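You operate a simulated robot arm through the tools that you are given. There is no shell and no other tool. Be economical: measure what you need, move in short steps, check, and stop when the job is done.

You run a simulated robot arm. Do the job below in one go: nothing can be reset, and whatever is moved stays where it is left.

Task
Stir the paint to an even orange, then brush a coat on the square board.
Fine: stick and brush end in the grey tray; leave the wide board.

The check looks at the end state, three seconds after you hand in, the way a careful person would. Anything else that was tipped, shoved, dropped, spilled or broken makes it a failure.

Robot
A 6-joint arm with a two-finger parallel gripper, fixed in place. Base frame: the origin is at the foot of the arm, x ahead of it, y to its left, z up; the work surface is at about z = 770. Readings come in mm, rad, newtons and seconds.
With the tool pointing down near the work surface it reaches from about 160 to 740 mm from the base axis. Its first joint turns from -2.897 to 2.897 rad. Payload 3.91 kg.
The tool frame sits at the grasp point between the pads (the TCP): z along the fingers, y along the line on which they close. The tips reach 30 mm beyond it. Largest opening 110 mm; finger width 20, thickness 10; the body of the gripper, 48 by 112 mm, starts 55 mm behind the TCP.
Orientation is that of the tool frame in the base frame, as [roll, pitch, yaw] about the fixed x, y, z axes, in that order (R = Rz(yaw) Ry(pitch) Rx(roll)). With the fingers straight down and closing along the base's y, the tool's x points along the base's -x, its y along +y and its z along -z.

Tools
- The arm moves only by the tool arm_command. Its argument "rows" is one flat list of numbers, 7 for each row, row after row: the turn, a rotation vector about the base's x, y, z in rad, then the shift along the base's x, y, z in mm, then the finger opening in mm, from 0 to 110. In form: [wx, wy, wz, x, y, z, grip, wx, wy, wz, x, y, z, grip, ...]. A call has 1 to 8 rows; each row shifts and turns the commanded pose from where the row before left it. Rows are played at 5 a second. More than 50 mm and 0.15 rad between two rows, or a gripper value outside its range, and nothing of the call is played. Where a pose cannot be reached the arm comes as near as it can. A force on the tool above 40 N (or 10 N above the force at the start of the call, whichever is more), or a blocked arm, ends the call early, and 0.2 s more pass. Each finger travels about 45 mm/s and halts on what it meets, pressing with about 28 N; the grip force reading is that of the motor and also rises with nothing between the fingers. The clock runs only during rows and for 0.2 s after the last one: add rows that do not move to give the fingers time. It gives the time, the measured TCP pose, the force on the tool (base axes), the opening and the grip force at its end, in the units of the frame above (readings bear some noise), with the torque about the TCP (base axes, N m) and any sound that the robot's microphone picked up.
- Cameras (640 x 400 px; columns grow to the right, rows downward): "scene" is fixed at [50.7, -650.4, 1539.3]; the picture's right is [0.55, -0.84, 0.00], its down [-0.71, -0.47, -0.53] and it looks along [0.44, 0.29, -0.85] (base axes); focal length 314 px, centre (320, 200). "wrist" rides on the gripper at [71, 22, -107] in the tool frame; the picture's right is [-0.29, 0.96, 0.00], its down [-0.76, -0.23, -0.61] and it looks along [-0.58, -0.18, 0.79] (tool axes); focal length 243 px, centre (320, 200). There is no depth. A picture from a camera that has moved, and an enlarged one, comes with that camera's place and axes in the base frame and with its lens.
- camera(camera): a new picture of that camera. The clock stands still meanwhile.
- move_column(by): slides the trunk up (or, below 0, down) by that many mm; the arm rides with it, the base frame stays. It gives what a move gives, with no picture.
- inspect(camera, box): a new picture of the part [left, top, right, bottom] of that camera's present view, enlarged. The clock stands still meanwhile.
- sign_off(): hands the job in; it is judged then, once.

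Work in short steps. Places have to be worked out from the pictures, the camera data and where the tool is seen: move nearer, look again, correct. Check each grasp and each placing, and mend what went wrong. You have 120 turns and 84 pictures in all, those below and enlarged ones among them. Open the gripper and draw the arm clear of the work before you hand the job in, unless the task says otherwise; then end with one line.

The tools are called after ">>>" as a command line: name --argument value ..., lists and objects as JSON in quotes. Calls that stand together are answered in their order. arm_command: Moves the arm, as the interface text tells. Its arguments: {"type":"object","properties":{"rows":{"type":"array"}},"required":["rows"]} The other tools are called the same way: move_column (by) slides the trunk up or down; camera (camera) takes a picture; inspect (camera, box) takes an enlarged picture of a part of a camera's view; sign_off () hands the job in.

At the start:

```text
time_s: 0.0
eef_pos: [352.2, -248.5, 1107.8]
tcp_rot: [3.141, 0.001, -3.141]
contact_force: [-0.2, -0.6, 0.2]
moment: [-0.03, -0.02, -0.02]
finger_gap: 110.1
grasp_force: 0.0
trunk travel left (down, up): [-525.0, 65.0]
```

scene: 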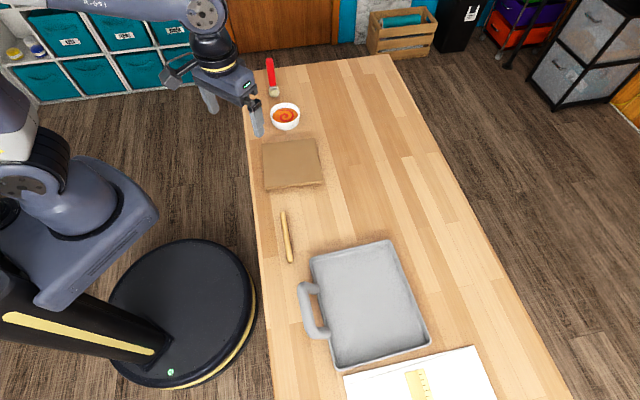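
wrist: 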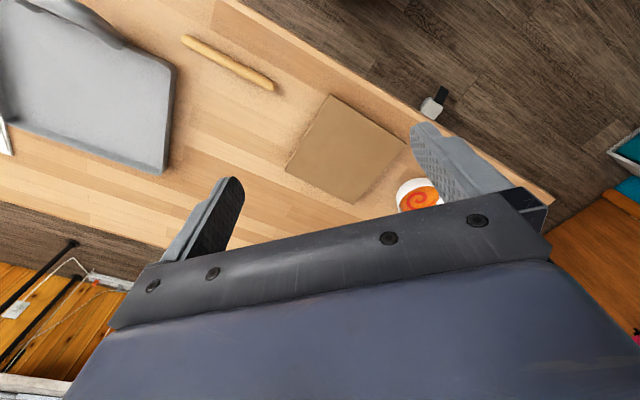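

I'll look closely at the objects first: the bowl, brush and boards, then the stick, tray and white sheet.

>>> inspect --camera "scene" --box '[230, 50, 350, 200]'

>>> inspect --camera "scene" --box '[250, 200, 510, 400]'

```text
2.67 times, centred on (290, 125) of scene
camera zoom: at [50.7, -650.4, 1539.3], right [0.55, -0.84, 0.0], down [-0.71, -0.47, -0.53], along [0.44, 0.29, -0.85], focal length 838 px, centre (400, 400)
```

zoom: 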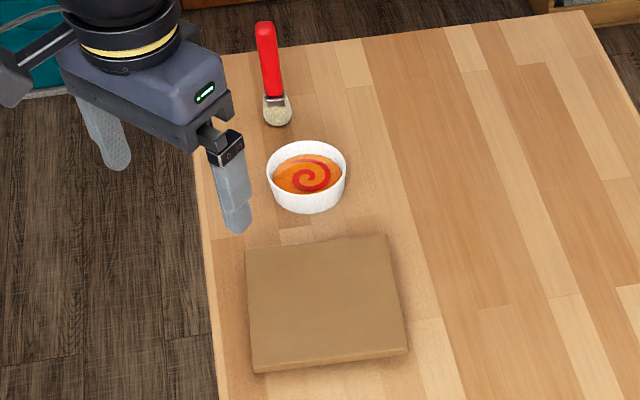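

```text
2.00 times, centred on (380, 300) of scene
camera zoom: at [50.7, -650.4, 1539.3], right [0.55, -0.84, 0.0], down [-0.71, -0.47, -0.53], along [0.44, 0.29, -0.85], focal length 628 px, centre (200, 0)
```

zoom: 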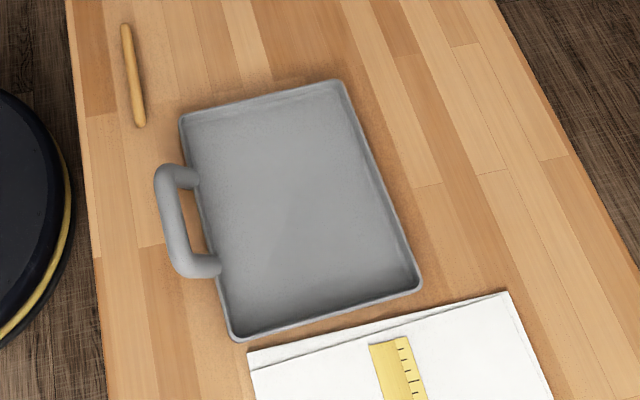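

The brown board is about 170 mm square, centred near [506,-243]. The stick runs from about [354,-325] to [246,-432], the bowl sits near [646,-115], and the tray near [268,-636]. I'll start turning the tool by -135° while moving over the end of the stick.

>>> arm_command --rows '[0, 0, -0.147, -1.2, -6.1, -9.9, 110, 0, 0, -0.147, -1.2, -6.1, -9.9, 110, 0, 0, -0.147, -1.2, -6.1, -9.9, 110, 0, 0, -0.147, -1.2, -6.1, -9.9, 110, 0, 0, -0.147, -1.2, -6.1, -9.9, 110, 0, 0, -0.147, -1.2, -6.1, -9.9, 110, 0, 0, -0.147, -1.2, -6.1, -9.9, 110, 0, 0, -0.147, -1.2, -6.1, -9.9, 110]'

>>> arm_command --rows '[0, 0, -0.147, -1.2, -6.1, -9.9, 110, 0, 0, -0.147, -1.2, -6.1, -9.9, 110, 0, 0, -0.147, -1.2, -6.1, -9.9, 110, 0, 0, -0.147, -1.2, -6.1, -9.9, 110, 0, 0, -0.147, -1.2, -6.1, -9.9, 110, 0, 0, -0.147, -1.2, -6.1, -9.9, 110, 0, 0, -0.147, -1.2, -6.1, -9.9, 110, 0, 0, -0.147, -1.2, -6.1, -9.9, 80]'

>>> camera --camera "wrist"

```text
time_s: 1.8
eef_pos: [343.1, -297.8, 1026.4]
tcp_rot: [-3.141, 0.0, 1.965]
contact_force: [0.4, -0.6, -0.7]
moment: [-0.01, -0.04, 0.0]
finger_gap: 110.0
grasp_force: 0.1
trunk travel left (down, up): [-525.0, 65.0]
```

```text
time_s: 3.6
eef_pos: [333.0, -347.7, 948.5]
tcp_rot: [-3.141, -0.001, 0.788]
contact_force: [0.5, 1.1, -0.3]
moment: [-0.02, 0.01, -0.01]
finger_gap: 79.9
grasp_force: 0.1
trunk travel left (down, up): [-525.0, 65.0]
```

```text
79 pictures are left
camera wrist: at [397.7, -311.1, 1055.4], right [0.47, -0.88, 0.0], down [-0.7, -0.38, 0.61], along [-0.54, -0.29, -0.79], focal length 243 px, centre (320, 200)
```

wrist: 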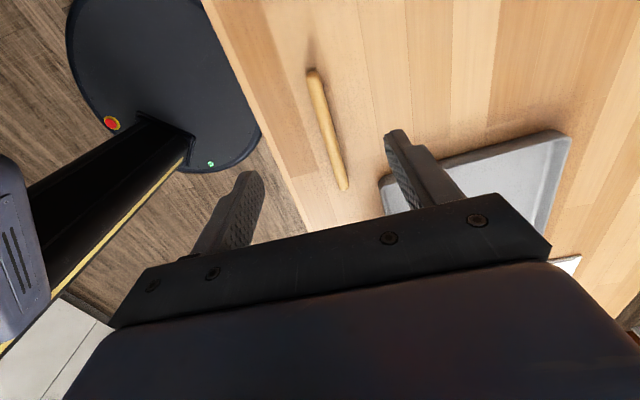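

The wrist view confirms the stick line to within 2 mm. Descending so the tips end just above the table, then closing.

>>> arm_command --rows '[0, 0, 0, 0, 0.5, -40, 50, 0, 0, 0, 0, 0.5, -40, 50, 0, 0, 0, 0, 0.5, -40, 40, 0, 0, 0, 0, 0, -20, 40, 0, 0, 0, 0, 0, -5, 40, 0, 0, 0, 0, 0, 0, 40]'

>>> arm_command --rows '[0, 0, 0, 0, 0, 0, 0, 0, 0, 0, 0, 0, 0, 0, 0, 0, 0, 0, 0, 0, 0, 0, 0, 0, 0, 0, 0, 0, 0, 0, 0, 0, 0, 0, 0]'

>>> camera --camera "wrist"

```text
time_s: 5.0
eef_pos: [332.1, -343.0, 804.1]
tcp_rot: [3.141, 0.0, 0.791]
contact_force: [-0.2, 0.3, -0.8]
moment: [-0.03, 0.0, -0.01]
finger_gap: 40.0
grasp_force: 0.1
trunk travel left (down, up): [-525.0, 65.0]
```

```text
time_s: 6.2
eef_pos: [332.3, -344.2, 806.4]
tcp_rot: [3.14, 0.0, 0.792]
contact_force: [0.3, -0.5, -0.3]
moment: [0.0, -0.05, 0.01]
finger_gap: 13.3
grasp_force: 28.4
trunk travel left (down, up): [-525.0, 65.0]
```

```text
78 pictures are left
camera wrist: at [396.3, -307.4, 912.0], right [0.48, -0.88, 0.0], down [-0.7, -0.38, 0.61], along [-0.53, -0.29, -0.79], focal length 243 px, centre (320, 200)
```

wrist: 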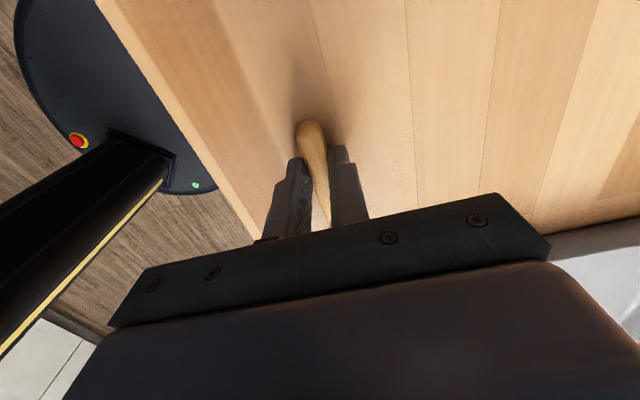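

Grip holds at a 13.3 mm gap. I'll lift, then tilt the tool outward so the stick's free end points down.

>>> arm_command --rows '[0, 0, 0, 0, 0, 30, 0, 0, 0, 0, 0, 0, 50, 0, 0, 0, 0, 0, 0, 50, 0, 0, 0, 0, 0, 0, 45, 0, 0.07, -0.07, 0, 0, 0, 0, 0, 0.1, -0.1, 0, 0, 0, 0, 0, 0.1, -0.1, 0, 0, 0, 0, 0, 0.1, -0.1, 0, 0, 0, 0, 0]'

>>> arm_command --rows '[0.1, -0.1, 0, 0, 0, 0, 0, 0.1, -0.1, 0, 0, 0, 0, 0, 0.1, -0.1, 0, 0, 0, 0, 0, 0.1, -0.1, 0, 0, 0, 0, 0, 0.1, -0.1, 0, 0, 0, 0, 0, 0.1, -0.1, 0, 0, 0, 0, 0, 0.1, -0.1, 0, 0, 0, 0, 0]'

>>> camera --camera "scene"

```text
time_s: 8.0
eef_pos: [333.7, -345.1, 979.6]
tcp_rot: [3.138, -0.525, 0.792]
contact_force: [-0.1, -0.2, 0.1]
moment: [-0.01, 0.0, -0.02]
finger_gap: 13.5
grasp_force: 27.9
trunk travel left (down, up): [-525.0, 65.0]
```

```text
time_s: 9.6
eef_pos: [332.5, -345.3, 978.4]
tcp_rot: [3.037, -1.515, 0.89]
contact_force: [-0.4, -0.5, 1.0]
moment: [0.0, 0.02, 0.0]
finger_gap: 13.7
grasp_force: 27.9
trunk travel left (down, up): [-525.0, 65.0]
```

```text
77 pictures are left
```

scene: 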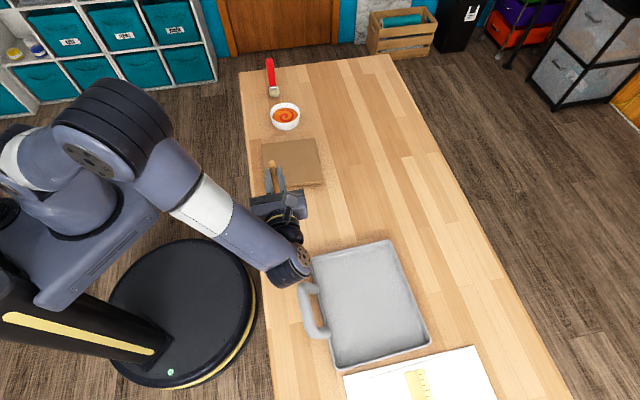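

The stick hangs vertical. I'll carry it at height toward the bowl, turning the tool to face outward.

>>> arm_command --rows '[0, 0, -0.12, 36, 29, 4, 0, 0, 0, -0.12, 36, 29, 4, 0, 0, 0, -0.12, 36, 29, 4, 0, 0, 0, -0.12, 36, 29, 4, 0, 0, 0, -0.12, 36, 29, 4, 0, 0, 0, -0.12, 36, 29, 4, 0, 0, 0, -0.12, 36, 29, 0, 0, 0, 0, -0.12, 28, 26, 0, 0]'

>>> camera --camera "scene"

>>> camera --camera "wrist"

```text
time_s: 11.4
eef_pos: [592.8, -144.3, 1003.9]
tcp_rot: [3.055, -1.51, -0.016]
contact_force: [0.2, 0.7, 0.1]
moment: [0.0, -0.01, -0.01]
finger_gap: 13.6
grasp_force: 28.3
out of reach, approached as far as the arm can: row 8
trunk travel left (down, up): [-525.0, 65.0]
```

```text
76 pictures are left
```

scene: 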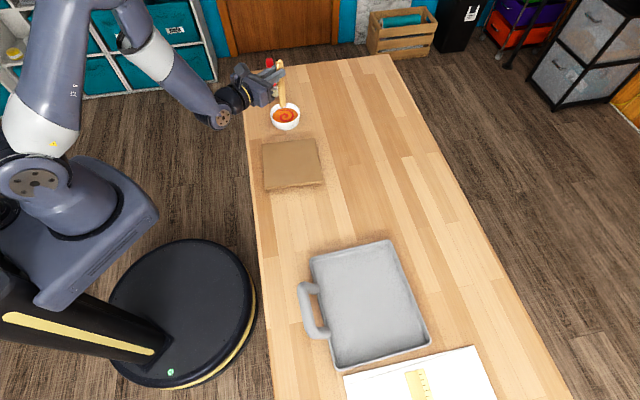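

```text
75 pictures are left
camera wrist: at [487.1, -154.4, 1081.5], right [-0.12, -0.95, -0.28], down [-0.63, 0.29, -0.72], along [0.77, 0.09, -0.63], focal length 243 px, centre (320, 200)
```

wrist: 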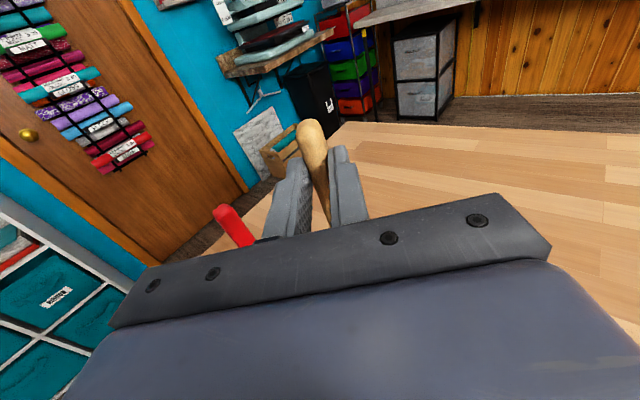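

Row 8 stopped short, possibly on a wrist limit from the yaw rather than distance. I'll test a small shift with no rotation.

>>> arm_command --rows '[0, 0, 0, 12, 10, 0, 0, 0, 0, 0, 10, 10, 0, 0]'

```text
time_s: 12.0
eef_pos: [610.4, -143.6, 1005.5]
tcp_rot: [3.072, -1.513, -0.023]
contact_force: [0.4, 1.4, -1.4]
moment: [0.0, -0.03, 0.01]
finger_gap: 13.5
grasp_force: 28.0
out of reach, approached as far as the arm can: row 1, 2
trunk travel left (down, up): [-525.0, 65.0]
```

x moves but y doesn't, so this looks like a joint limit. I'll probe the yaw in both directions to learn which side is free.

>>> arm_command --rows '[0, 0, -0.12, 0, 0, 0, 0]'

>>> arm_command --rows '[0, 0, 0.12, 0, 0, 0, 0, 0, 0, 0.12, 0, 0, 0, 0, 0, 0, 0.12, 0, 0, 0, 0]'

```text
time_s: 12.4
eef_pos: [609.1, -144.9, 1006.7]
tcp_rot: [3.073, -1.511, -0.023]
contact_force: [1.0, -0.4, -0.8]
moment: [-0.02, 0.0, 0.0]
finger_gap: 13.7
grasp_force: 27.6
out of reach, approached as far as the arm can: row 1
trunk travel left (down, up): [-525.0, 65.0]
```

```text
time_s: 13.2
eef_pos: [611.5, -145.6, 1005.2]
tcp_rot: [3.071, -1.511, 0.336]
contact_force: [0.4, 0.9, 0.6]
moment: [0.0, 0.02, -0.01]
finger_gap: 13.3
grasp_force: 27.5
trunk travel left (down, up): [-525.0, 65.0]
```

Positive yaw is free and negative isn't. With the tool at about +15° azimuth, I'll shift the tip over the bowl centre.

>>> arm_command --rows '[0, 0, 0, 9, 24, 0, 0]'

>>> inspect --camera "scene" --box '[230, 50, 340, 140]'

```text
time_s: 13.6
eef_pos: [618.3, -121.5, 1006.7]
tcp_rot: [3.078, -1.51, 0.331]
contact_force: [-0.8, -0.8, 0.3]
moment: [0.0, -0.01, 0.0]
finger_gap: 13.8
grasp_force: 27.5
trunk travel left (down, up): [-525.0, 65.0]
```

```text
4.44 times, centred on (285, 95) of scene
camera zoom: at [50.7, -650.4, 1539.3], right [0.55, -0.84, 0.0], down [-0.71, -0.47, -0.53], along [0.44, 0.29, -0.85], focal length 1396 px, centre (476, 667)
```

zoom: 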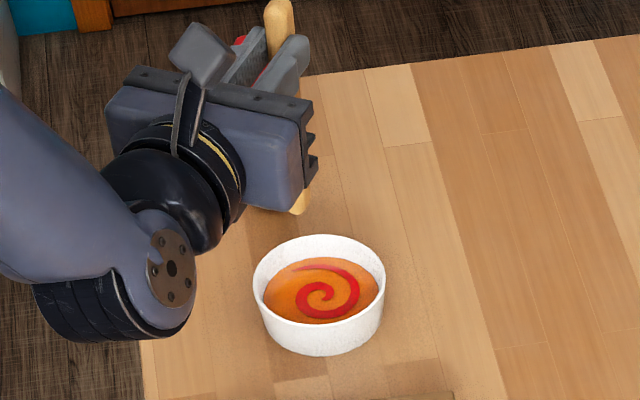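

Tip is near [638,-116,880] and the bowl centre about [645,-119], rim about 810. I'll lower partway and check alignment.

>>> arm_command --rows '[0, 0, 0, 7, -3, -30, 0, 0, 0, 0, 0, 0, -30, 0]'

>>> inspect --camera "scene" --box '[230, 50, 340, 140]'

```text
time_s: 14.2
eef_pos: [628.2, -123.1, 947.3]
tcp_rot: [3.069, -1.511, 0.338]
contact_force: [0.7, -0.5, 0.2]
moment: [0.0, 0.01, 0.03]
finger_gap: 13.7
grasp_force: 28.1
trunk travel left (down, up): [-525.0, 65.0]
```

```text
4.44 times, centred on (285, 95) of scene
camera zoom: at [50.7, -650.4, 1539.3], right [0.55, -0.84, 0.0], down [-0.71, -0.47, -0.53], along [0.44, 0.29, -0.85], focal length 1396 px, centre (476, 667)
```

zoom: 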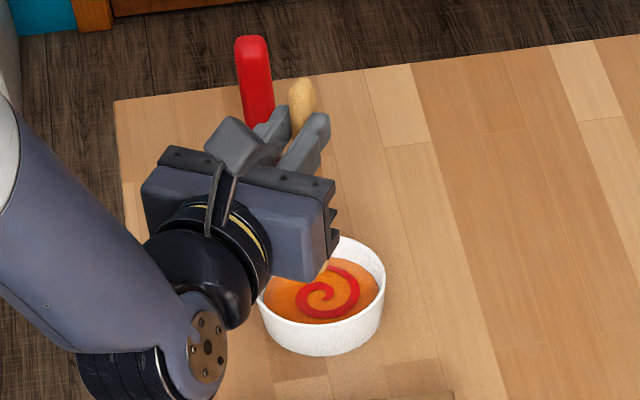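

The tip is over the middle of the paint. Dipping to about z=788 with force monitoring.

>>> arm_command --rows '[0, 0, 0, -3, 0, -12, 0, 0, 0, 0, 0, 0, -11, 0, 0, 0, 0, 0, 0, -11, 0]'

>>> inspect --camera "scene" --box '[230, 50, 340, 140]'

```text
time_s: 15.0
eef_pos: [625.7, -125.4, 911.2]
tcp_rot: [3.075, -1.51, 0.333]
contact_force: [0.2, 0.8, 0.5]
moment: [-0.02, 0.0, 0.0]
finger_gap: 13.6
grasp_force: 28.2
trunk travel left (down, up): [-525.0, 65.0]
```

```text
4.44 times, centred on (285, 95) of scene
camera zoom: at [50.7, -650.4, 1539.3], right [0.55, -0.84, 0.0], down [-0.71, -0.47, -0.53], along [0.44, 0.29, -0.85], focal length 1396 px, centre (476, 667)
```

zoom: 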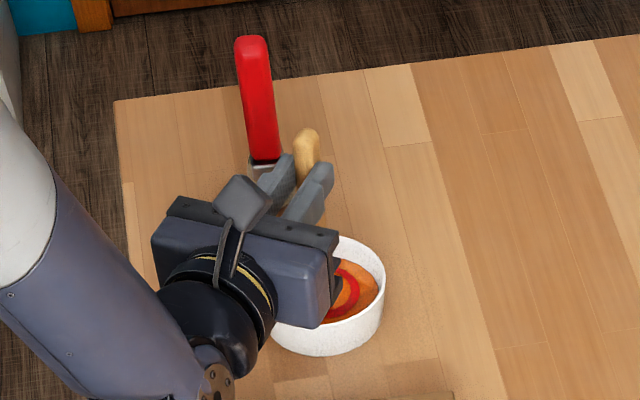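

Stick is in the paint with no contact force. Stirring in circles of 20 mm radius.

>>> arm_command --rows '[0, 0, 0, 20, 0, 0, 0, 0, 0, 0, -5.9, 14.1, 0, 0, 0, 0, 0, -14.1, 5.9, 0, 0, 0, 0, 0, -14.1, -5.9, 0, 0, 0, 0, 0, -5.9, -14.1, 0, 0, 0, 0, 0, 5.9, -14.1, 0, 0, 0, 0, 0, 14.1, -5.9, 0, 0, 0, 0, 0, 14.1, 5.9, 0, 0]'

>>> arm_command --rows '[0, 0, 0, 5.9, 14.1, 0, 0, 0, 0, 0, -5.9, 14.1, 0, 0, 0, 0, 0, -14.1, 5.9, 0, 0, 0, 0, 0, -14.1, -5.9, 0, 0, 0, 0, 0, -5.9, -14.1, 0, 0, 0, 0, 0, 5.9, -14.1, 0, 0, 0, 0, 0, 14.1, -5.9, 0, 0, 0, 0, 0, 14.1, 5.9, 0, 0]'

>>> inspect --camera "scene" --box '[230, 50, 340, 140]'

```text
time_s: 16.8
eef_pos: [636.5, -140.5, 911.3]
tcp_rot: [3.079, -1.51, 0.329]
contact_force: [0.3, 0.1, 0.0]
moment: [-0.02, 0.01, 0.01]
finger_gap: 13.7
grasp_force: 27.8
trunk travel left (down, up): [-525.0, 65.0]
```

```text
time_s: 18.6
eef_pos: [637.7, -137.5, 912.3]
tcp_rot: [3.077, -1.511, 0.331]
contact_force: [0.0, -0.3, 0.3]
moment: [0.02, -0.02, -0.01]
finger_gap: 13.5
grasp_force: 28.2
trunk travel left (down, up): [-525.0, 65.0]
```

```text
4.44 times, centred on (285, 95) of scene
camera zoom: at [50.7, -650.4, 1539.3], right [0.55, -0.84, 0.0], down [-0.71, -0.47, -0.53], along [0.44, 0.29, -0.85], focal length 1396 px, centre (476, 667)
```

zoom: 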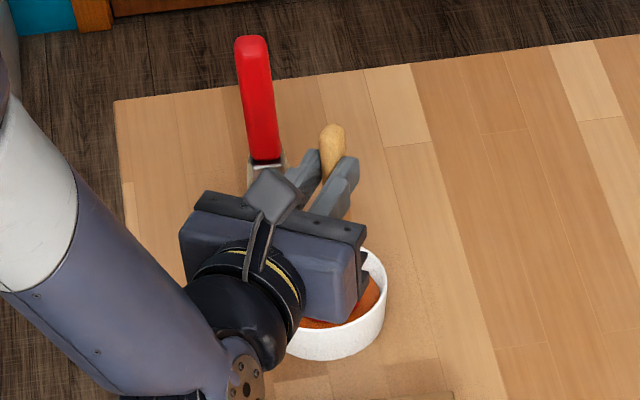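

The colour is already blending. Two more rounds, then I'll go back to centre and lift to look.

>>> arm_command --rows '[0, 0, 0, 5.9, 14.1, 0, 0, 0, 0, 0, -5.9, 14.1, 0, 0, 0, 0, 0, -14.1, 5.9, 0, 0, 0, 0, 0, -14.1, -5.9, 0, 0, 0, 0, 0, -5.9, -14.1, 0, 0, 0, 0, 0, 5.9, -14.1, 0, 0, 0, 0, 0, 14.1, -5.9, 0, 0, 0, 0, 0, 14.1, 5.9, 0, 0]'

>>> arm_command --rows '[0, 0, 0, 5.9, 14.1, 0, 0, 0, 0, 0, -5.9, 14.1, 0, 0, 0, 0, 0, -14.1, 5.9, 0, 0, 0, 0, 0, -14.1, -5.9, 0, 0, 0, 0, 0, -5.9, -14.1, 0, 0, 0, 0, 0, 5.9, -14.1, 0, 0, 0, 0, 0, 14.1, -5.9, 0, 0, 0, 0, 0, 0, 20, 0, 0]'

>>> arm_command --rows '[0, 0, 0, 0, 0, 20, 0, 0, 0, 0, 0, 0, 25, 0, 0, 0, 0, 0, 0, 25, 0, 0, 0, 0, 0, 0, 20, 0, 0, 0, 0, 0, 0, 10, 0]'

>>> inspect --camera "scene" --box '[230, 50, 340, 140]'

```text
time_s: 20.4
eef_pos: [638.5, -137.7, 911.2]
tcp_rot: [3.077, -1.512, 0.331]
contact_force: [0.7, 0.2, 0.6]
moment: [0.01, -0.03, 0.03]
finger_gap: 13.5
grasp_force: 28.1
trunk travel left (down, up): [-525.0, 65.0]
```

```text
time_s: 22.2
eef_pos: [625.5, -125.5, 914.0]
tcp_rot: [3.079, -1.51, 0.326]
contact_force: [-0.1, -0.8, -0.2]
moment: [-0.02, 0.0, -0.01]
finger_gap: 13.7
grasp_force: 27.9
trunk travel left (down, up): [-525.0, 65.0]
```

```text
time_s: 23.4
eef_pos: [625.9, -124.1, 1012.3]
tcp_rot: [3.077, -1.511, 0.331]
contact_force: [-0.6, -0.1, -0.5]
moment: [0.01, 0.0, 0.01]
finger_gap: 13.3
grasp_force: 28.3
trunk travel left (down, up): [-525.0, 65.0]
```

```text
4.44 times, centred on (285, 95) of scene
camera zoom: at [50.7, -650.4, 1539.3], right [0.55, -0.84, 0.0], down [-0.71, -0.47, -0.53], along [0.44, 0.29, -0.85], focal length 1396 px, centre (476, 667)
```

zoom: 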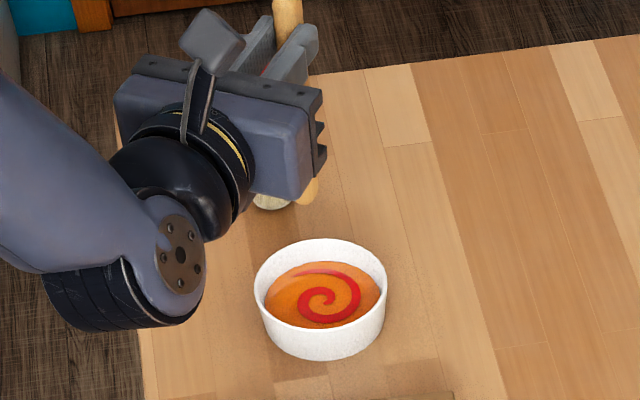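

The swirl is only slightly faded. I'll look closer at the tip and the paint.

>>> inspect --camera "scene" --box '[265, 70, 305, 115]'

>>> inspect --camera "scene" --box '[265, 100, 305, 135]'

```text
8.89 times, centred on (285, 92) of scene
camera zoom: at [50.7, -650.4, 1539.3], right [0.55, -0.84, 0.0], down [-0.71, -0.47, -0.53], along [0.44, 0.29, -0.85], focal length 2793 px, centre (631, 1156)
```

zoom: 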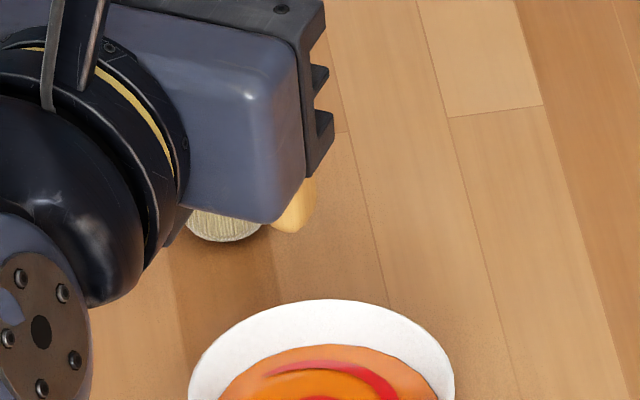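

```text
11.43 times, centred on (285, 118) of scene
camera zoom: at [50.7, -650.4, 1539.3], right [0.55, -0.84, 0.0], down [-0.71, -0.47, -0.53], along [0.44, 0.29, -0.85], focal length 3591 px, centre (720, 1143)
```

zoom: 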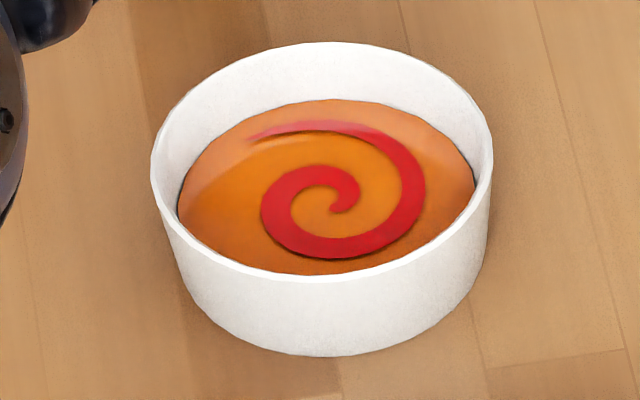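

The stick is still dry, so it never reached the paint. I'll go down at centre and feel for the floor in small steps.

>>> arm_command --rows '[0, 0, 0, 2, 0, -35, 0, 0, 0, 0, 0, 0, -35, 0, 0, 0, 0, 0, 0, -25, 0, 0, 0, 0, 0, 0, -8, 0, 0, 0, 0, 0, 0, 0, 0]'

>>> arm_command --rows '[0, 0, 0, 0, 0, -2, 0, 0, 0, 0, 0, 0, -2, 0, 0, 0, 0, 0, 0, 0, 0]'

>>> inspect --camera "scene" --box '[255, 85, 315, 135]'

```text
time_s: 24.6
eef_pos: [627.5, -125.5, 912.4]
tcp_rot: [3.072, -1.511, 0.337]
contact_force: [-1.1, 0.0, 0.5]
moment: [0.01, 0.0, -0.03]
finger_gap: 13.3
grasp_force: 28.1
trunk travel left (down, up): [-525.0, 65.0]
```

```text
time_s: 25.4
eef_pos: [627.5, -123.9, 906.3]
tcp_rot: [3.075, -1.512, 0.335]
contact_force: [0.1, -0.2, 0.0]
moment: [0.03, 0.01, 0.0]
finger_gap: 13.4
grasp_force: 27.9
trunk travel left (down, up): [-525.0, 65.0]
```

```text
8.00 times, centred on (285, 110) of scene
camera zoom: at [50.7, -650.4, 1539.3], right [0.55, -0.84, 0.0], down [-0.71, -0.47, -0.53], along [0.44, 0.29, -0.85], focal length 2514 px, centre (600, 920)
```

zoom: 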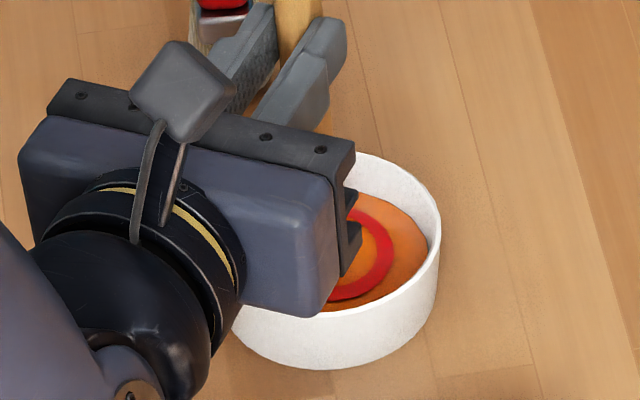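

No floor contact yet; continuing down in small steps.

>>> arm_command --rows '[0, 0, 0, 0, 0, -2, 0, 0, 0, 0, 0, 0, -2, 0, 0, 0, 0, 0, 0, 0, 0]'

>>> arm_command --rows '[0, 0, 0, 0, 0, -2, 0, 0, 0, 0, 0, 0, -2, 0, 0, 0, 0, 0, 0, 0, 0]'

```text
time_s: 26.2
eef_pos: [627.2, -125.4, 902.1]
tcp_rot: [3.073, -1.512, 0.338]
contact_force: [-0.1, 0.2, 0.5]
moment: [0.0, 0.0, 0.01]
finger_gap: 13.5
grasp_force: 27.8
trunk travel left (down, up): [-525.0, 65.0]
```

```text
time_s: 27.0
eef_pos: [627.5, -125.6, 898.3]
tcp_rot: [3.048, -1.513, 0.358]
contact_force: [-0.9, 0.0, 8.7]
moment: [0.02, -0.24, 0.03]
finger_gap: 13.6
grasp_force: 28.6
trunk travel left (down, up): [-525.0, 65.0]
```

Floor felt at TCP z≈899. I'll raise 2.5 mm and stir with a 20 mm radius.

>>> arm_command --rows '[0, 0, 0, 0, 0, 2.5, 0, 0, 0, 0, 18, 0, 0, 0, 0, 0, 0, -5.3, 12.7, 0, 0, 0, 0, 0, -12.7, 5.3, 0, 0, 0, 0, 0, -12.7, -5.3, 0, 0, 0, 0, 0, -5.3, -12.7, 0, 0, 0, 0, 0, 5.3, -12.7, 0, 0, 0, 0, 0, 12.7, -5.3, 0, 0]'

>>> inspect --camera "scene" --box '[255, 85, 315, 135]'

```text
time_s: 28.8
eef_pos: [629.0, -141.9, 899.7]
tcp_rot: [3.086, -1.51, 0.322]
contact_force: [0.8, 0.0, -0.4]
moment: [-0.02, 0.0, -0.01]
finger_gap: 13.7
grasp_force: 28.3
trunk travel left (down, up): [-525.0, 65.0]
```

```text
8.00 times, centred on (285, 110) of scene
camera zoom: at [50.7, -650.4, 1539.3], right [0.55, -0.84, 0.0], down [-0.71, -0.47, -0.53], along [0.44, 0.29, -0.85], focal length 2514 px, centre (600, 920)
```

zoom: 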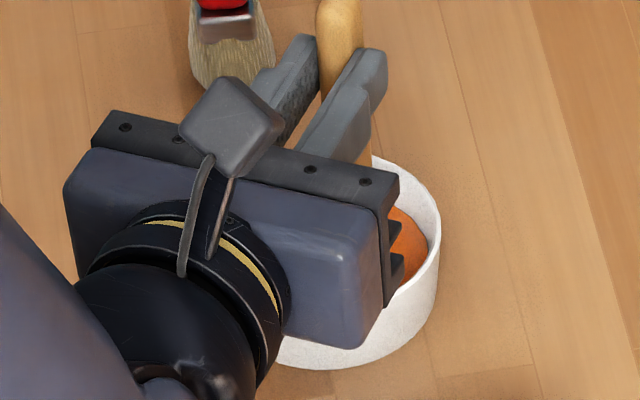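

Bowl stays put. Continuing with three rounds.

>>> arm_command --rows '[0, 0, 0, 12.7, 5.3, 0, 0, 0, 0, 0, 5.3, 12.7, 0, 0, 0, 0, 0, -5.3, 12.7, 0, 0, 0, 0, 0, -12.7, 5.3, 0, 0, 0, 0, 0, -12.7, -5.3, 0, 0, 0, 0, 0, -5.3, -12.7, 0, 0, 0, 0, 0, 5.3, -12.7, 0, 0, 0, 0, 0, 12.7, -5.3, 0, 0]'

>>> arm_command --rows '[0, 0, 0, 12.7, 5.3, 0, 0, 0, 0, 0, 5.3, 12.7, 0, 0, 0, 0, 0, -5.3, 12.7, 0, 0, 0, 0, 0, -12.7, 5.3, 0, 0, 0, 0, 0, -12.7, -5.3, 0, 0, 0, 0, 0, -5.3, -12.7, 0, 0, 0, 0, 0, 5.3, -12.7, 0, 0, 0, 0, 0, 12.7, -5.3, 0, 0]'

>>> arm_command --rows '[0, 0, 0, 12.7, 5.3, 0, 0, 0, 0, 0, 5.3, 12.7, 0, 0, 0, 0, 0, -5.3, 12.7, 0, 0, 0, 0, 0, -12.7, 5.3, 0, 0, 0, 0, 0, -12.7, -5.3, 0, 0, 0, 0, 0, -5.3, -12.7, 0, 0, 0, 0, 0, 5.3, -12.7, 0, 0, 0, 0, 0, 12.7, -5.3, 0, 0]'

>>> inspect --camera "scene" --box '[255, 85, 315, 135]'

```text
time_s: 30.6
eef_pos: [626.8, -142.7, 901.0]
tcp_rot: [3.077, -1.513, 0.331]
contact_force: [-0.5, 0.7, -1.1]
moment: [0.01, 0.0, 0.01]
finger_gap: 13.8
grasp_force: 28.5
trunk travel left (down, up): [-525.0, 65.0]
```

```text
time_s: 32.4
eef_pos: [625.3, -142.8, 898.5]
tcp_rot: [3.066, -1.511, 0.342]
contact_force: [0.4, 0.5, 0.5]
moment: [0.01, -0.04, 0.03]
finger_gap: 13.6
grasp_force: 28.5
trunk travel left (down, up): [-525.0, 65.0]
```

```text
time_s: 34.2
eef_pos: [629.9, -144.0, 900.2]
tcp_rot: [3.083, -1.51, 0.325]
contact_force: [1.1, -0.6, 0.2]
moment: [0.02, -0.02, 0.01]
finger_gap: 13.5
grasp_force: 28.0
trunk travel left (down, up): [-525.0, 65.0]
```

```text
8.00 times, centred on (285, 110) of scene
camera zoom: at [50.7, -650.4, 1539.3], right [0.55, -0.84, 0.0], down [-0.71, -0.47, -0.53], along [0.44, 0.29, -0.85], focal length 2514 px, centre (600, 920)
```

zoom: 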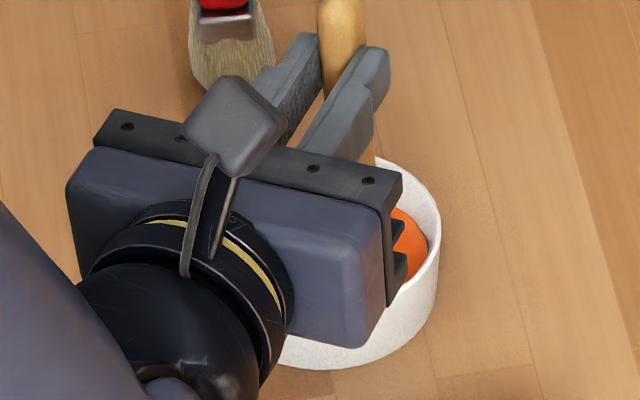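

The paint is brighter orange now, so it's mixing. I'll move back to centre and lift to see the surface.

>>> arm_command --rows '[0, 0, 0, 0, 18, 0, 0, 0, 0, 0, 0, 0, 15, 0, 0, 0, 0, 0, 0, 15, 0, 0, 0, 0, 0, 0, 30, 0, 0, 0, 0, 0, 0, 40, 0, 0, 0, 0, 0, 0, 0, 0]'

>>> inspect --camera "scene" --box '[255, 85, 315, 135]'

```text
time_s: 35.6
eef_pos: [626.3, -125.3, 996.5]
tcp_rot: [3.071, -1.512, 0.333]
contact_force: [-0.6, -1.2, -0.4]
moment: [-0.03, -0.02, -0.03]
finger_gap: 13.6
grasp_force: 28.2
trunk travel left (down, up): [-525.0, 65.0]
```

```text
8.00 times, centred on (285, 110) of scene
camera zoom: at [50.7, -650.4, 1539.3], right [0.55, -0.84, 0.0], down [-0.71, -0.47, -0.53], along [0.44, 0.29, -0.85], focal length 2514 px, centre (600, 920)
```

zoom: 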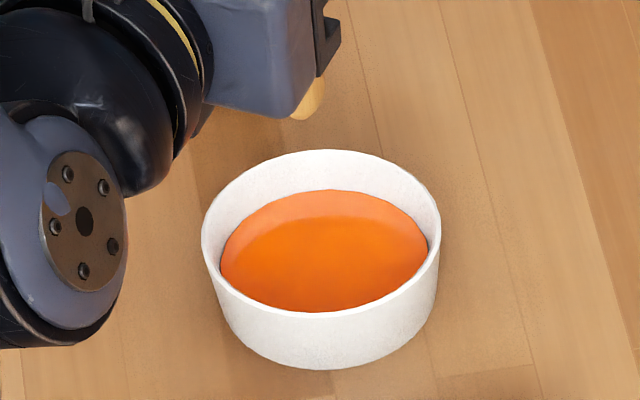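

The paint is an even orange. Now I'll carry the stick to the tray, yawing back to 45° on the way.

>>> arm_command --rows '[0, 0, 0.04, -27.2, -34.5, 0, 0, 0, 0, 0.04, -27.2, -34.5, 0, 0, 0, 0, 0.04, -27.2, -34.5, 0, 0, 0, 0, 0.04, -27.2, -34.5, 0, 0, 0, 0, 0.04, -27.2, -34.5, 0, 0, 0, 0, 0.04, -27.2, -34.5, 0, 0, 0, 0, 0.04, -27.2, -34.5, 0, 0, 0, 0, 0.04, -27.2, -34.5, 0, 0]'

>>> arm_command --rows '[0, 0, 0.04, -27.2, -34.5, 0, 0, 0, 0, 0.04, -27.2, -34.5, 0, 0, 0, 0, 0.04, -27.2, -34.5, 0, 0, 0, 0, 0.04, -27.2, -34.5, 0, 0, 0, 0, 0.043, -27.2, -34.5, 0, 0, -0.097, 0.097, 0, 0, 0, 0, 0, -0.097, 0.097, 0, 0, 0, 0, 0, -0.097, 0.097, 0, 0, 0, 0, 0]'

>>> arm_command --rows '[-0.097, 0.097, 0, 0, 0, 0, 0, -0.097, 0.097, 0, 0, 0, 0, 0, -0.097, 0.097, 0, 0, 0, 0, 0, -0.097, 0.097, 0, 0, 0, 0, 0, -0.097, 0.097, 0, 0, 0, 0, 0, -0.097, 0.097, 0, 0, 0, 0, 0, -0.097, 0.097, 0, 0, 0, 0, 0, -0.097, 0.097, 0, 0, 0, 0, 0]'

>>> camera --camera "scene"

>>> camera --camera "wrist"

```text
time_s: 37.4
eef_pos: [408.6, -398.5, 996.1]
tcp_rot: [3.091, -1.512, 0.641]
contact_force: [0.0, 0.9, 0.4]
moment: [-0.02, 0.0, 0.03]
finger_gap: 13.7
grasp_force: 27.8
trunk travel left (down, up): [-525.0, 65.0]
```

```text
time_s: 39.2
eef_pos: [334.6, -483.4, 980.2]
tcp_rot: [3.136, -1.097, 0.796]
contact_force: [0.1, -0.5, -0.1]
moment: [0.0, 0.02, -0.01]
finger_gap: 13.5
grasp_force: 27.9
out of reach, approached as far as the arm can: row 4, 5
trunk travel left (down, up): [-525.0, 65.0]
```

```text
time_s: 41.0
eef_pos: [336.1, -484.9, 979.9]
tcp_rot: [-3.136, -0.001, 0.791]
contact_force: [0.0, -0.1, -0.4]
moment: [0.0, -0.01, -0.04]
finger_gap: 13.5
grasp_force: 27.5
trunk travel left (down, up): [-525.0, 65.0]
```

```text
63 pictures are left
```

scene: 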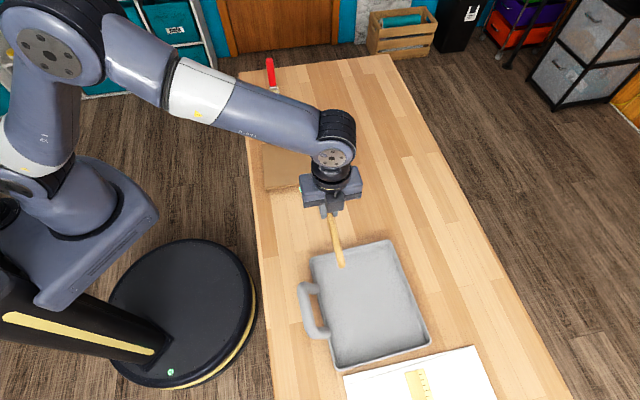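

```text
62 pictures are left
camera wrist: at [400.9, -449.0, 1086.5], right [0.48, -0.88, 0.0], down [-0.7, -0.38, 0.61], along [-0.54, -0.29, -0.79], focal length 243 px, centre (320, 200)
```

wrist: 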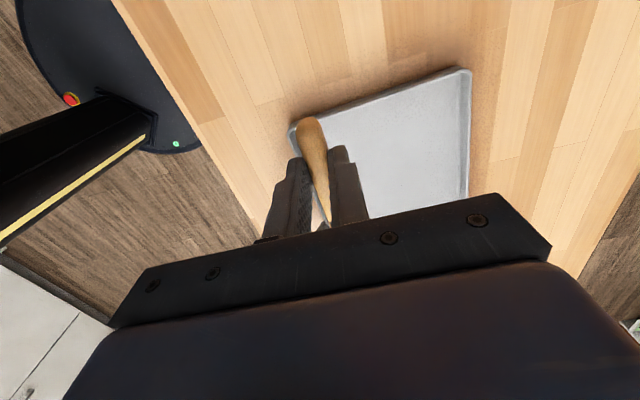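

Stick is level again. I'll shift over the tray's near part and lower inside the rim.

>>> arm_command --rows '[0, 0, 0, -21.5, -30, 0, 0, 0, 0, 0, -21.5, -30, 0, 0, 0, 0, 0, -21, -29, 0, 0, 0, 0, 0, 0, 0, -40, 0, 0, 0, 0, 0, 0, -40, 0, 0, 0, 0, 0, 0, -30, 0]'

>>> camera --camera "scene"

```text
time_s: 42.4
eef_pos: [272.0, -572.1, 868.9]
tcp_rot: [-3.138, -0.001, 0.791]
contact_force: [-0.4, -0.2, 0.1]
moment: [-0.01, 0.01, -0.01]
finger_gap: 13.3
grasp_force: 28.4
trunk travel left (down, up): [-525.0, 65.0]
```

```text
61 pictures are left
```

scene: 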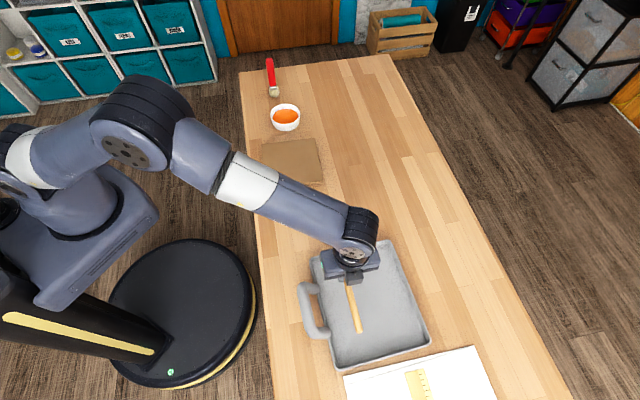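

The stick lies well within the tray outline. Lowering to the floor, then opening slightly.

>>> arm_command --rows '[0, 0, 0, 0, 0, -30, 0, 0, 0, 0, 0, 0, -20, 0, 0, 0, 0, 0, 0, -7, 0, 0, 0, 0, 0, 0, 0, 0]'

```text
time_s: 43.4
eef_pos: [271.3, -573.9, 811.4]
tcp_rot: [-3.139, 0.0, 0.79]
contact_force: [1.0, 1.2, 5.0]
moment: [-0.36, 0.31, -0.04]
finger_gap: 13.2
grasp_force: 27.9
trunk travel left (down, up): [-525.0, 65.0]
```

Light floor contact. Releasing with a small opening and rising.

>>> arm_command --rows '[0, 0, 0, 0, 0, 0, 20, 0, 0, 0, 0, 0, 0, 34, 0, 0, 0, 0, 0, 0, 34, 0, 0, 0, 0, 0, 20, 34, 0, 0, 0, 0, 0, 40, 34, 0, 0, 0, 0, 0, 50, 34, 0, 0, 0, 0, 0, 50, 50]'

>>> inspect --camera "scene" --box '[280, 220, 440, 380]'

```text
time_s: 45.0
eef_pos: [275.0, -576.1, 972.6]
tcp_rot: [-3.136, -0.003, 0.79]
contact_force: [0.1, 0.3, -0.1]
moment: [-0.01, -0.01, 0.01]
finger_gap: 50.1
grasp_force: 0.0
trunk travel left (down, up): [-525.0, 65.0]
```

```text
2.50 times, centred on (360, 300) of scene
camera zoom: at [50.7, -650.4, 1539.3], right [0.55, -0.84, 0.0], down [-0.71, -0.47, -0.53], along [0.44, 0.29, -0.85], focal length 786 px, centre (220, -50)
```

zoom: 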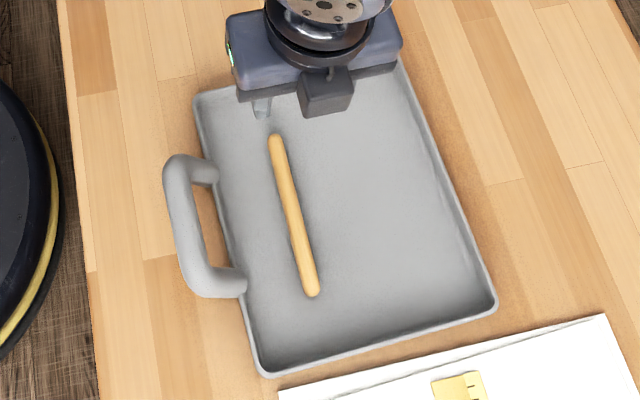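

The stick rests flat in the tray. Now I'll look at the brush in detail.

>>> inspect --camera "scene" --box '[250, 50, 300, 105]'

```text
7.27 times, centred on (275, 78) of scene
camera zoom: at [50.7, -650.4, 1539.3], right [0.55, -0.84, 0.0], down [-0.71, -0.47, -0.53], along [0.44, 0.29, -0.85], focal length 2285 px, centre (647, 1091)
```

zoom: 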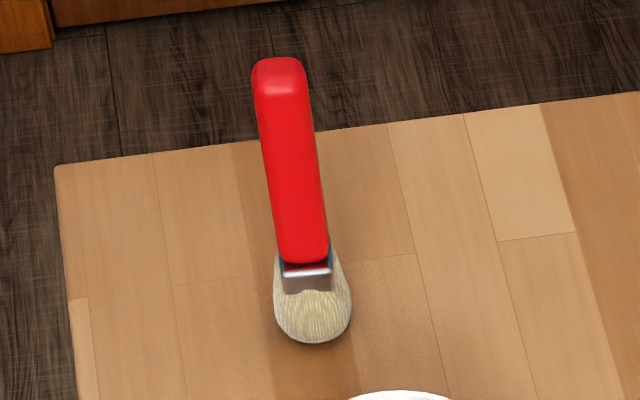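

The brush looks like it stands upright on its bristles near [729,0], with its handle up to about z=910. The proportions and the earlier wrist view both fit that. I'll go back via free space, tilt the tool horizontal and look at it from closer.

>>> arm_command --rows '[0, 0, 0, 10, 40, 5, 60, 0, 0, 0, 10, 45, 5, 60, 0, 0, 0, 10, 45, 5, 60, 0, 0, 0, 10, 45, 5, 60, 0, 0, 0, 10, 45, 5, 60, 0.1, -0.1, 0, 5, 10, 0, 60, 0.1, -0.1, 0, 0, 0, 0, 60, 0.1, -0.1, 0, 0, 0, 0, 60]'

>>> arm_command --rows '[0.1, -0.1, 0, 0, 0, 0, 60, 0.1, -0.1, 0, 0, 0, 0, 60, 0.1, -0.1, 0, 0, 0, 0, 60, 0.1, -0.1, 0, 0, 0, 0, 60, 0.1, -0.1, 0, 0, 0, 0, 60, 0.1, -0.1, 0, 0, 0, 0, 60, 0.1, -0.1, 0, 0, 0, 0, 60, 0.1, -0.1, 0, 0, 0, 0, 60]'

>>> arm_command --rows '[0, 0, -0.07, 35, 35, -5, 60, 0, 0, -0.07, 35, 35, -5, 60, 0, 0, -0.06, 35, 35, -5, 60, 0, 0, 0, 35, 35, -5, 60, 0, 0, 0, 35, 35, -5, 60, 0, 0, 0, 35, 35, -5, 60, 0, 0, 0, 30, 30, -10, 60]'

>>> camera --camera "wrist"

>>> camera --camera "scene"

```text
time_s: 46.8
eef_pos: [326.7, -342.4, 998.2]
tcp_rot: [-3.139, -0.426, 0.79]
contact_force: [-0.4, -0.5, -0.7]
moment: [0.01, 0.04, 0.0]
finger_gap: 60.1
grasp_force: 0.0
trunk travel left (down, up): [-525.0, 65.0]
```

```text
time_s: 48.6
eef_pos: [326.8, -344.1, 997.7]
tcp_rot: [2.747, -1.558, 1.184]
contact_force: [0.0, -0.5, 0.7]
moment: [-0.01, 0.0, 0.01]
finger_gap: 60.2
grasp_force: 0.2
trunk travel left (down, up): [-525.0, 65.0]
```

```text
time_s: 50.2
eef_pos: [564.7, -102.8, 958.9]
tcp_rot: [2.828, -1.556, 0.902]
contact_force: [-0.4, 0.2, 0.2]
moment: [0.02, 0.0, -0.01]
finger_gap: 59.7
grasp_force: 0.1
trunk travel left (down, up): [-525.0, 65.0]
```

```text
58 pictures are left
camera wrist: at [487.2, -180.6, 1031.1], right [0.53, -0.8, -0.29], down [-0.64, -0.15, -0.75], along [0.56, 0.58, -0.59], focal length 243 px, centre (320, 200)
```

wrist: 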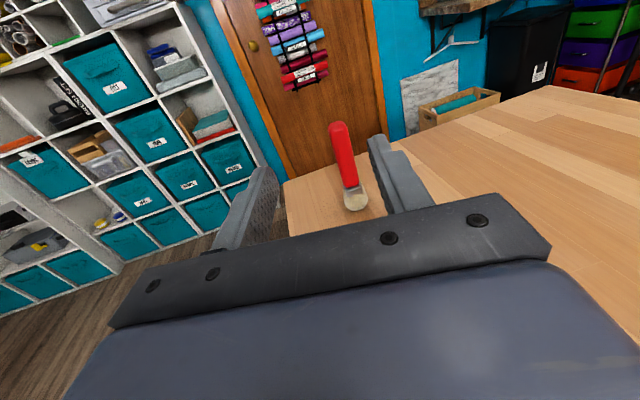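

```text
57 pictures are left
```

scene: 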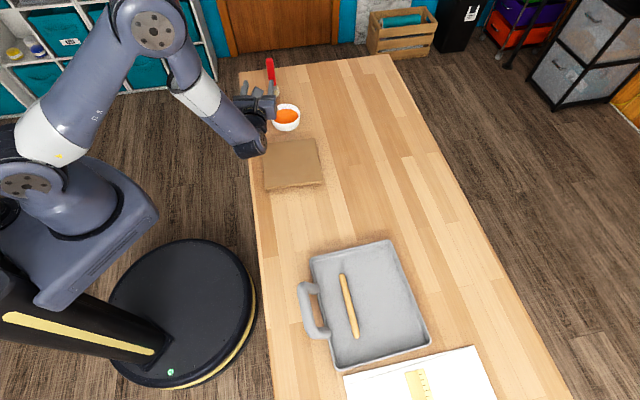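

Triangulation agrees with the brush standing at [729,-2], top about z=912. I'll zoom in to see how the handle is oriented.

>>> inspect --camera "wrist" --box '[310, 110, 400, 220]'

```text
3.64 times, centred on (355, 165) of wrist
camera zoom: at [487.2, -180.6, 1031.1], right [0.53, -0.8, -0.29], down [-0.64, -0.15, -0.75], along [0.56, 0.58, -0.59], focal length 882 px, centre (193, 327)
```

zoom: 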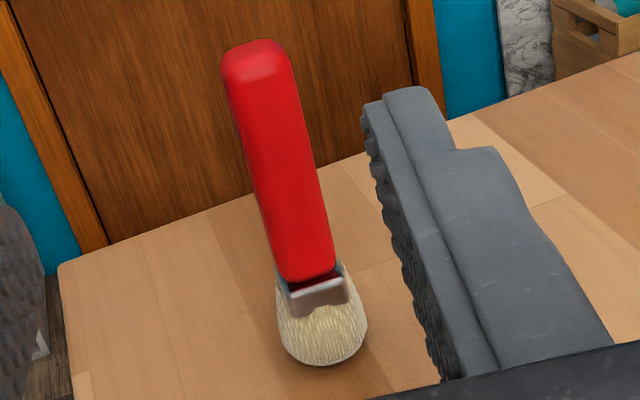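

The handle's wide face is normal to about azimuth 36°, which matches the tool. I'll drop to z≈872 at a standoff first and check.

>>> arm_command --rows '[0, 0, 0.05, 30, 12, -30, 70, 0, 0, 0, 20, 9, -30, 70, 0, 0, 0, 16, 7, -27, 70, 0, 0, 0, 0, 0, 0, 70]'

>>> camera --camera "wrist"

>>> inspect --camera "scene" --box '[230, 50, 340, 140]'

```text
time_s: 51.2
eef_pos: [632.3, -77.1, 871.3]
tcp_rot: [2.85, -1.555, 0.932]
contact_force: [0.5, 1.1, -0.3]
moment: [0.0, -0.04, 0.01]
finger_gap: 69.9
grasp_force: 0.0
trunk travel left (down, up): [-525.0, 65.0]
```

```text
55 pictures are left
camera wrist: at [558.9, -156.8, 943.5], right [0.57, -0.77, -0.29], down [-0.63, -0.19, -0.75], along [0.53, 0.61, -0.59], focal length 243 px, centre (320, 200)
```

wrist: 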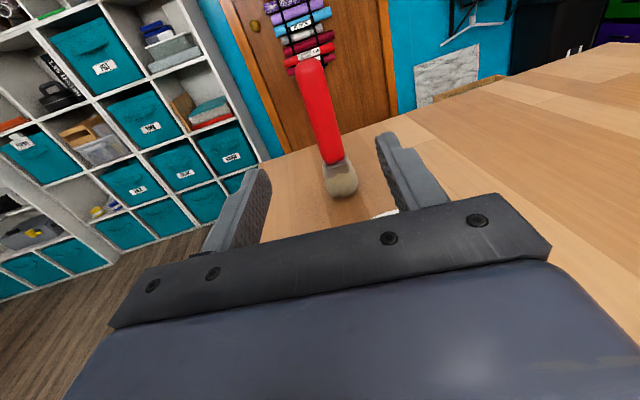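

```text
4.44 times, centred on (285, 95) of scene
camera zoom: at [50.7, -650.4, 1539.3], right [0.55, -0.84, 0.0], down [-0.71, -0.47, -0.53], along [0.44, 0.29, -0.85], focal length 1396 px, centre (476, 667)
```

zoom: 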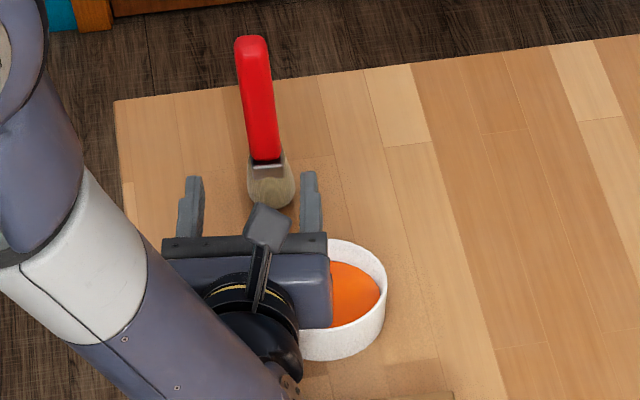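

Aligned within about 1 mm. Advancing 108 mm straight along the tool axis.

>>> arm_command --rows '[0, 0, 0, 29, 21.6, 0, 70, 0, 0, 0, 29, 21.6, 0, 70, 0, 0, 0, 28.5, 21.4, 0, 70, 0, 0, 0, 0, 0, 0, 70]'

>>> inspect --camera "scene" --box '[230, 50, 340, 140]'

>>> camera --camera "wrist"

```text
time_s: 52.2
eef_pos: [719.5, -12.4, 872.9]
tcp_rot: [2.867, -1.557, 0.91]
contact_force: [-0.1, -0.1, -0.4]
moment: [-0.02, 0.0, 0.01]
finger_gap: 70.2
grasp_force: 0.0
trunk travel left (down, up): [-525.0, 65.0]
```

```text
4.44 times, centred on (285, 95) of scene
camera zoom: at [50.7, -650.4, 1539.3], right [0.55, -0.84, 0.0], down [-0.71, -0.47, -0.53], along [0.44, 0.29, -0.85], focal length 1396 px, centre (476, 667)
```

zoom: 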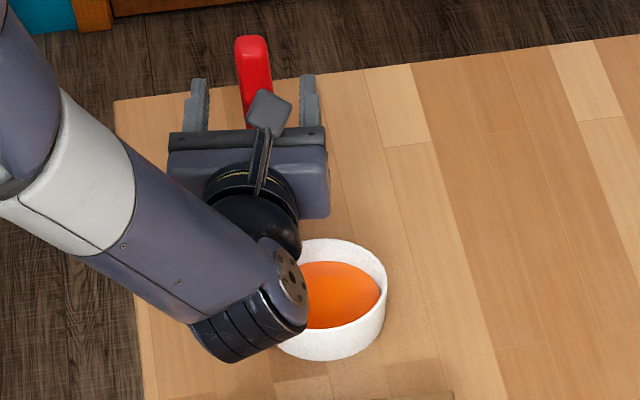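

```text
52 pictures are left
camera wrist: at [644.8, -91.8, 945.8], right [0.57, -0.77, -0.29], down [-0.63, -0.19, -0.75], along [0.53, 0.61, -0.59], focal length 243 px, centre (320, 200)
```

wrist: 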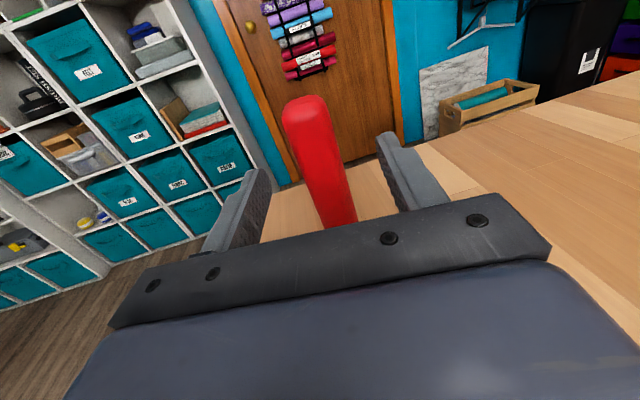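

The handle sits between the pads. Closing.

>>> arm_command --rows '[0, 0, 0, 1.5, -2, 0, 45, 0, 0, 0, 0, 0, 0, 30, 0, 0, 0, 0, 0, 0, 0, 0, 0, 0, 0, 0, 0, 0, 0, 0, 0, 0, 0, 0, 0, 0, 0, 0, 0, 0, 0, 0]'

>>> inspect --camera "scene" --box '[230, 50, 340, 140]'

```text
time_s: 53.6
eef_pos: [719.4, -13.5, 872.6]
tcp_rot: [2.853, -1.558, 0.929]
contact_force: [0.1, -0.1, 0.2]
moment: [-0.04, 0.0, 0.02]
finger_gap: 23.7
grasp_force: 28.6
trunk travel left (down, up): [-525.0, 65.0]
```

```text
4.44 times, centred on (285, 95) of scene
camera zoom: at [50.7, -650.4, 1539.3], right [0.55, -0.84, 0.0], down [-0.71, -0.47, -0.53], along [0.44, 0.29, -0.85], focal length 1396 px, centre (476, 667)
```

zoom: 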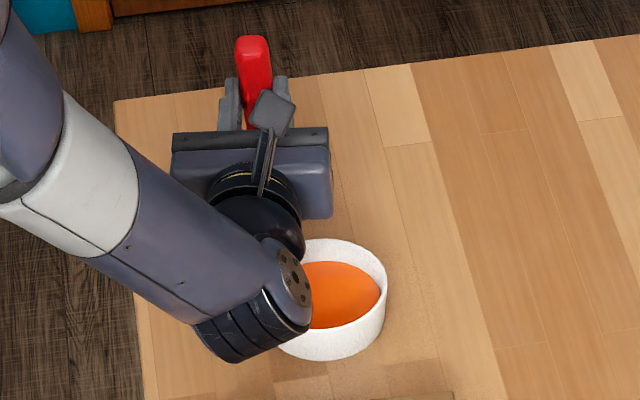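

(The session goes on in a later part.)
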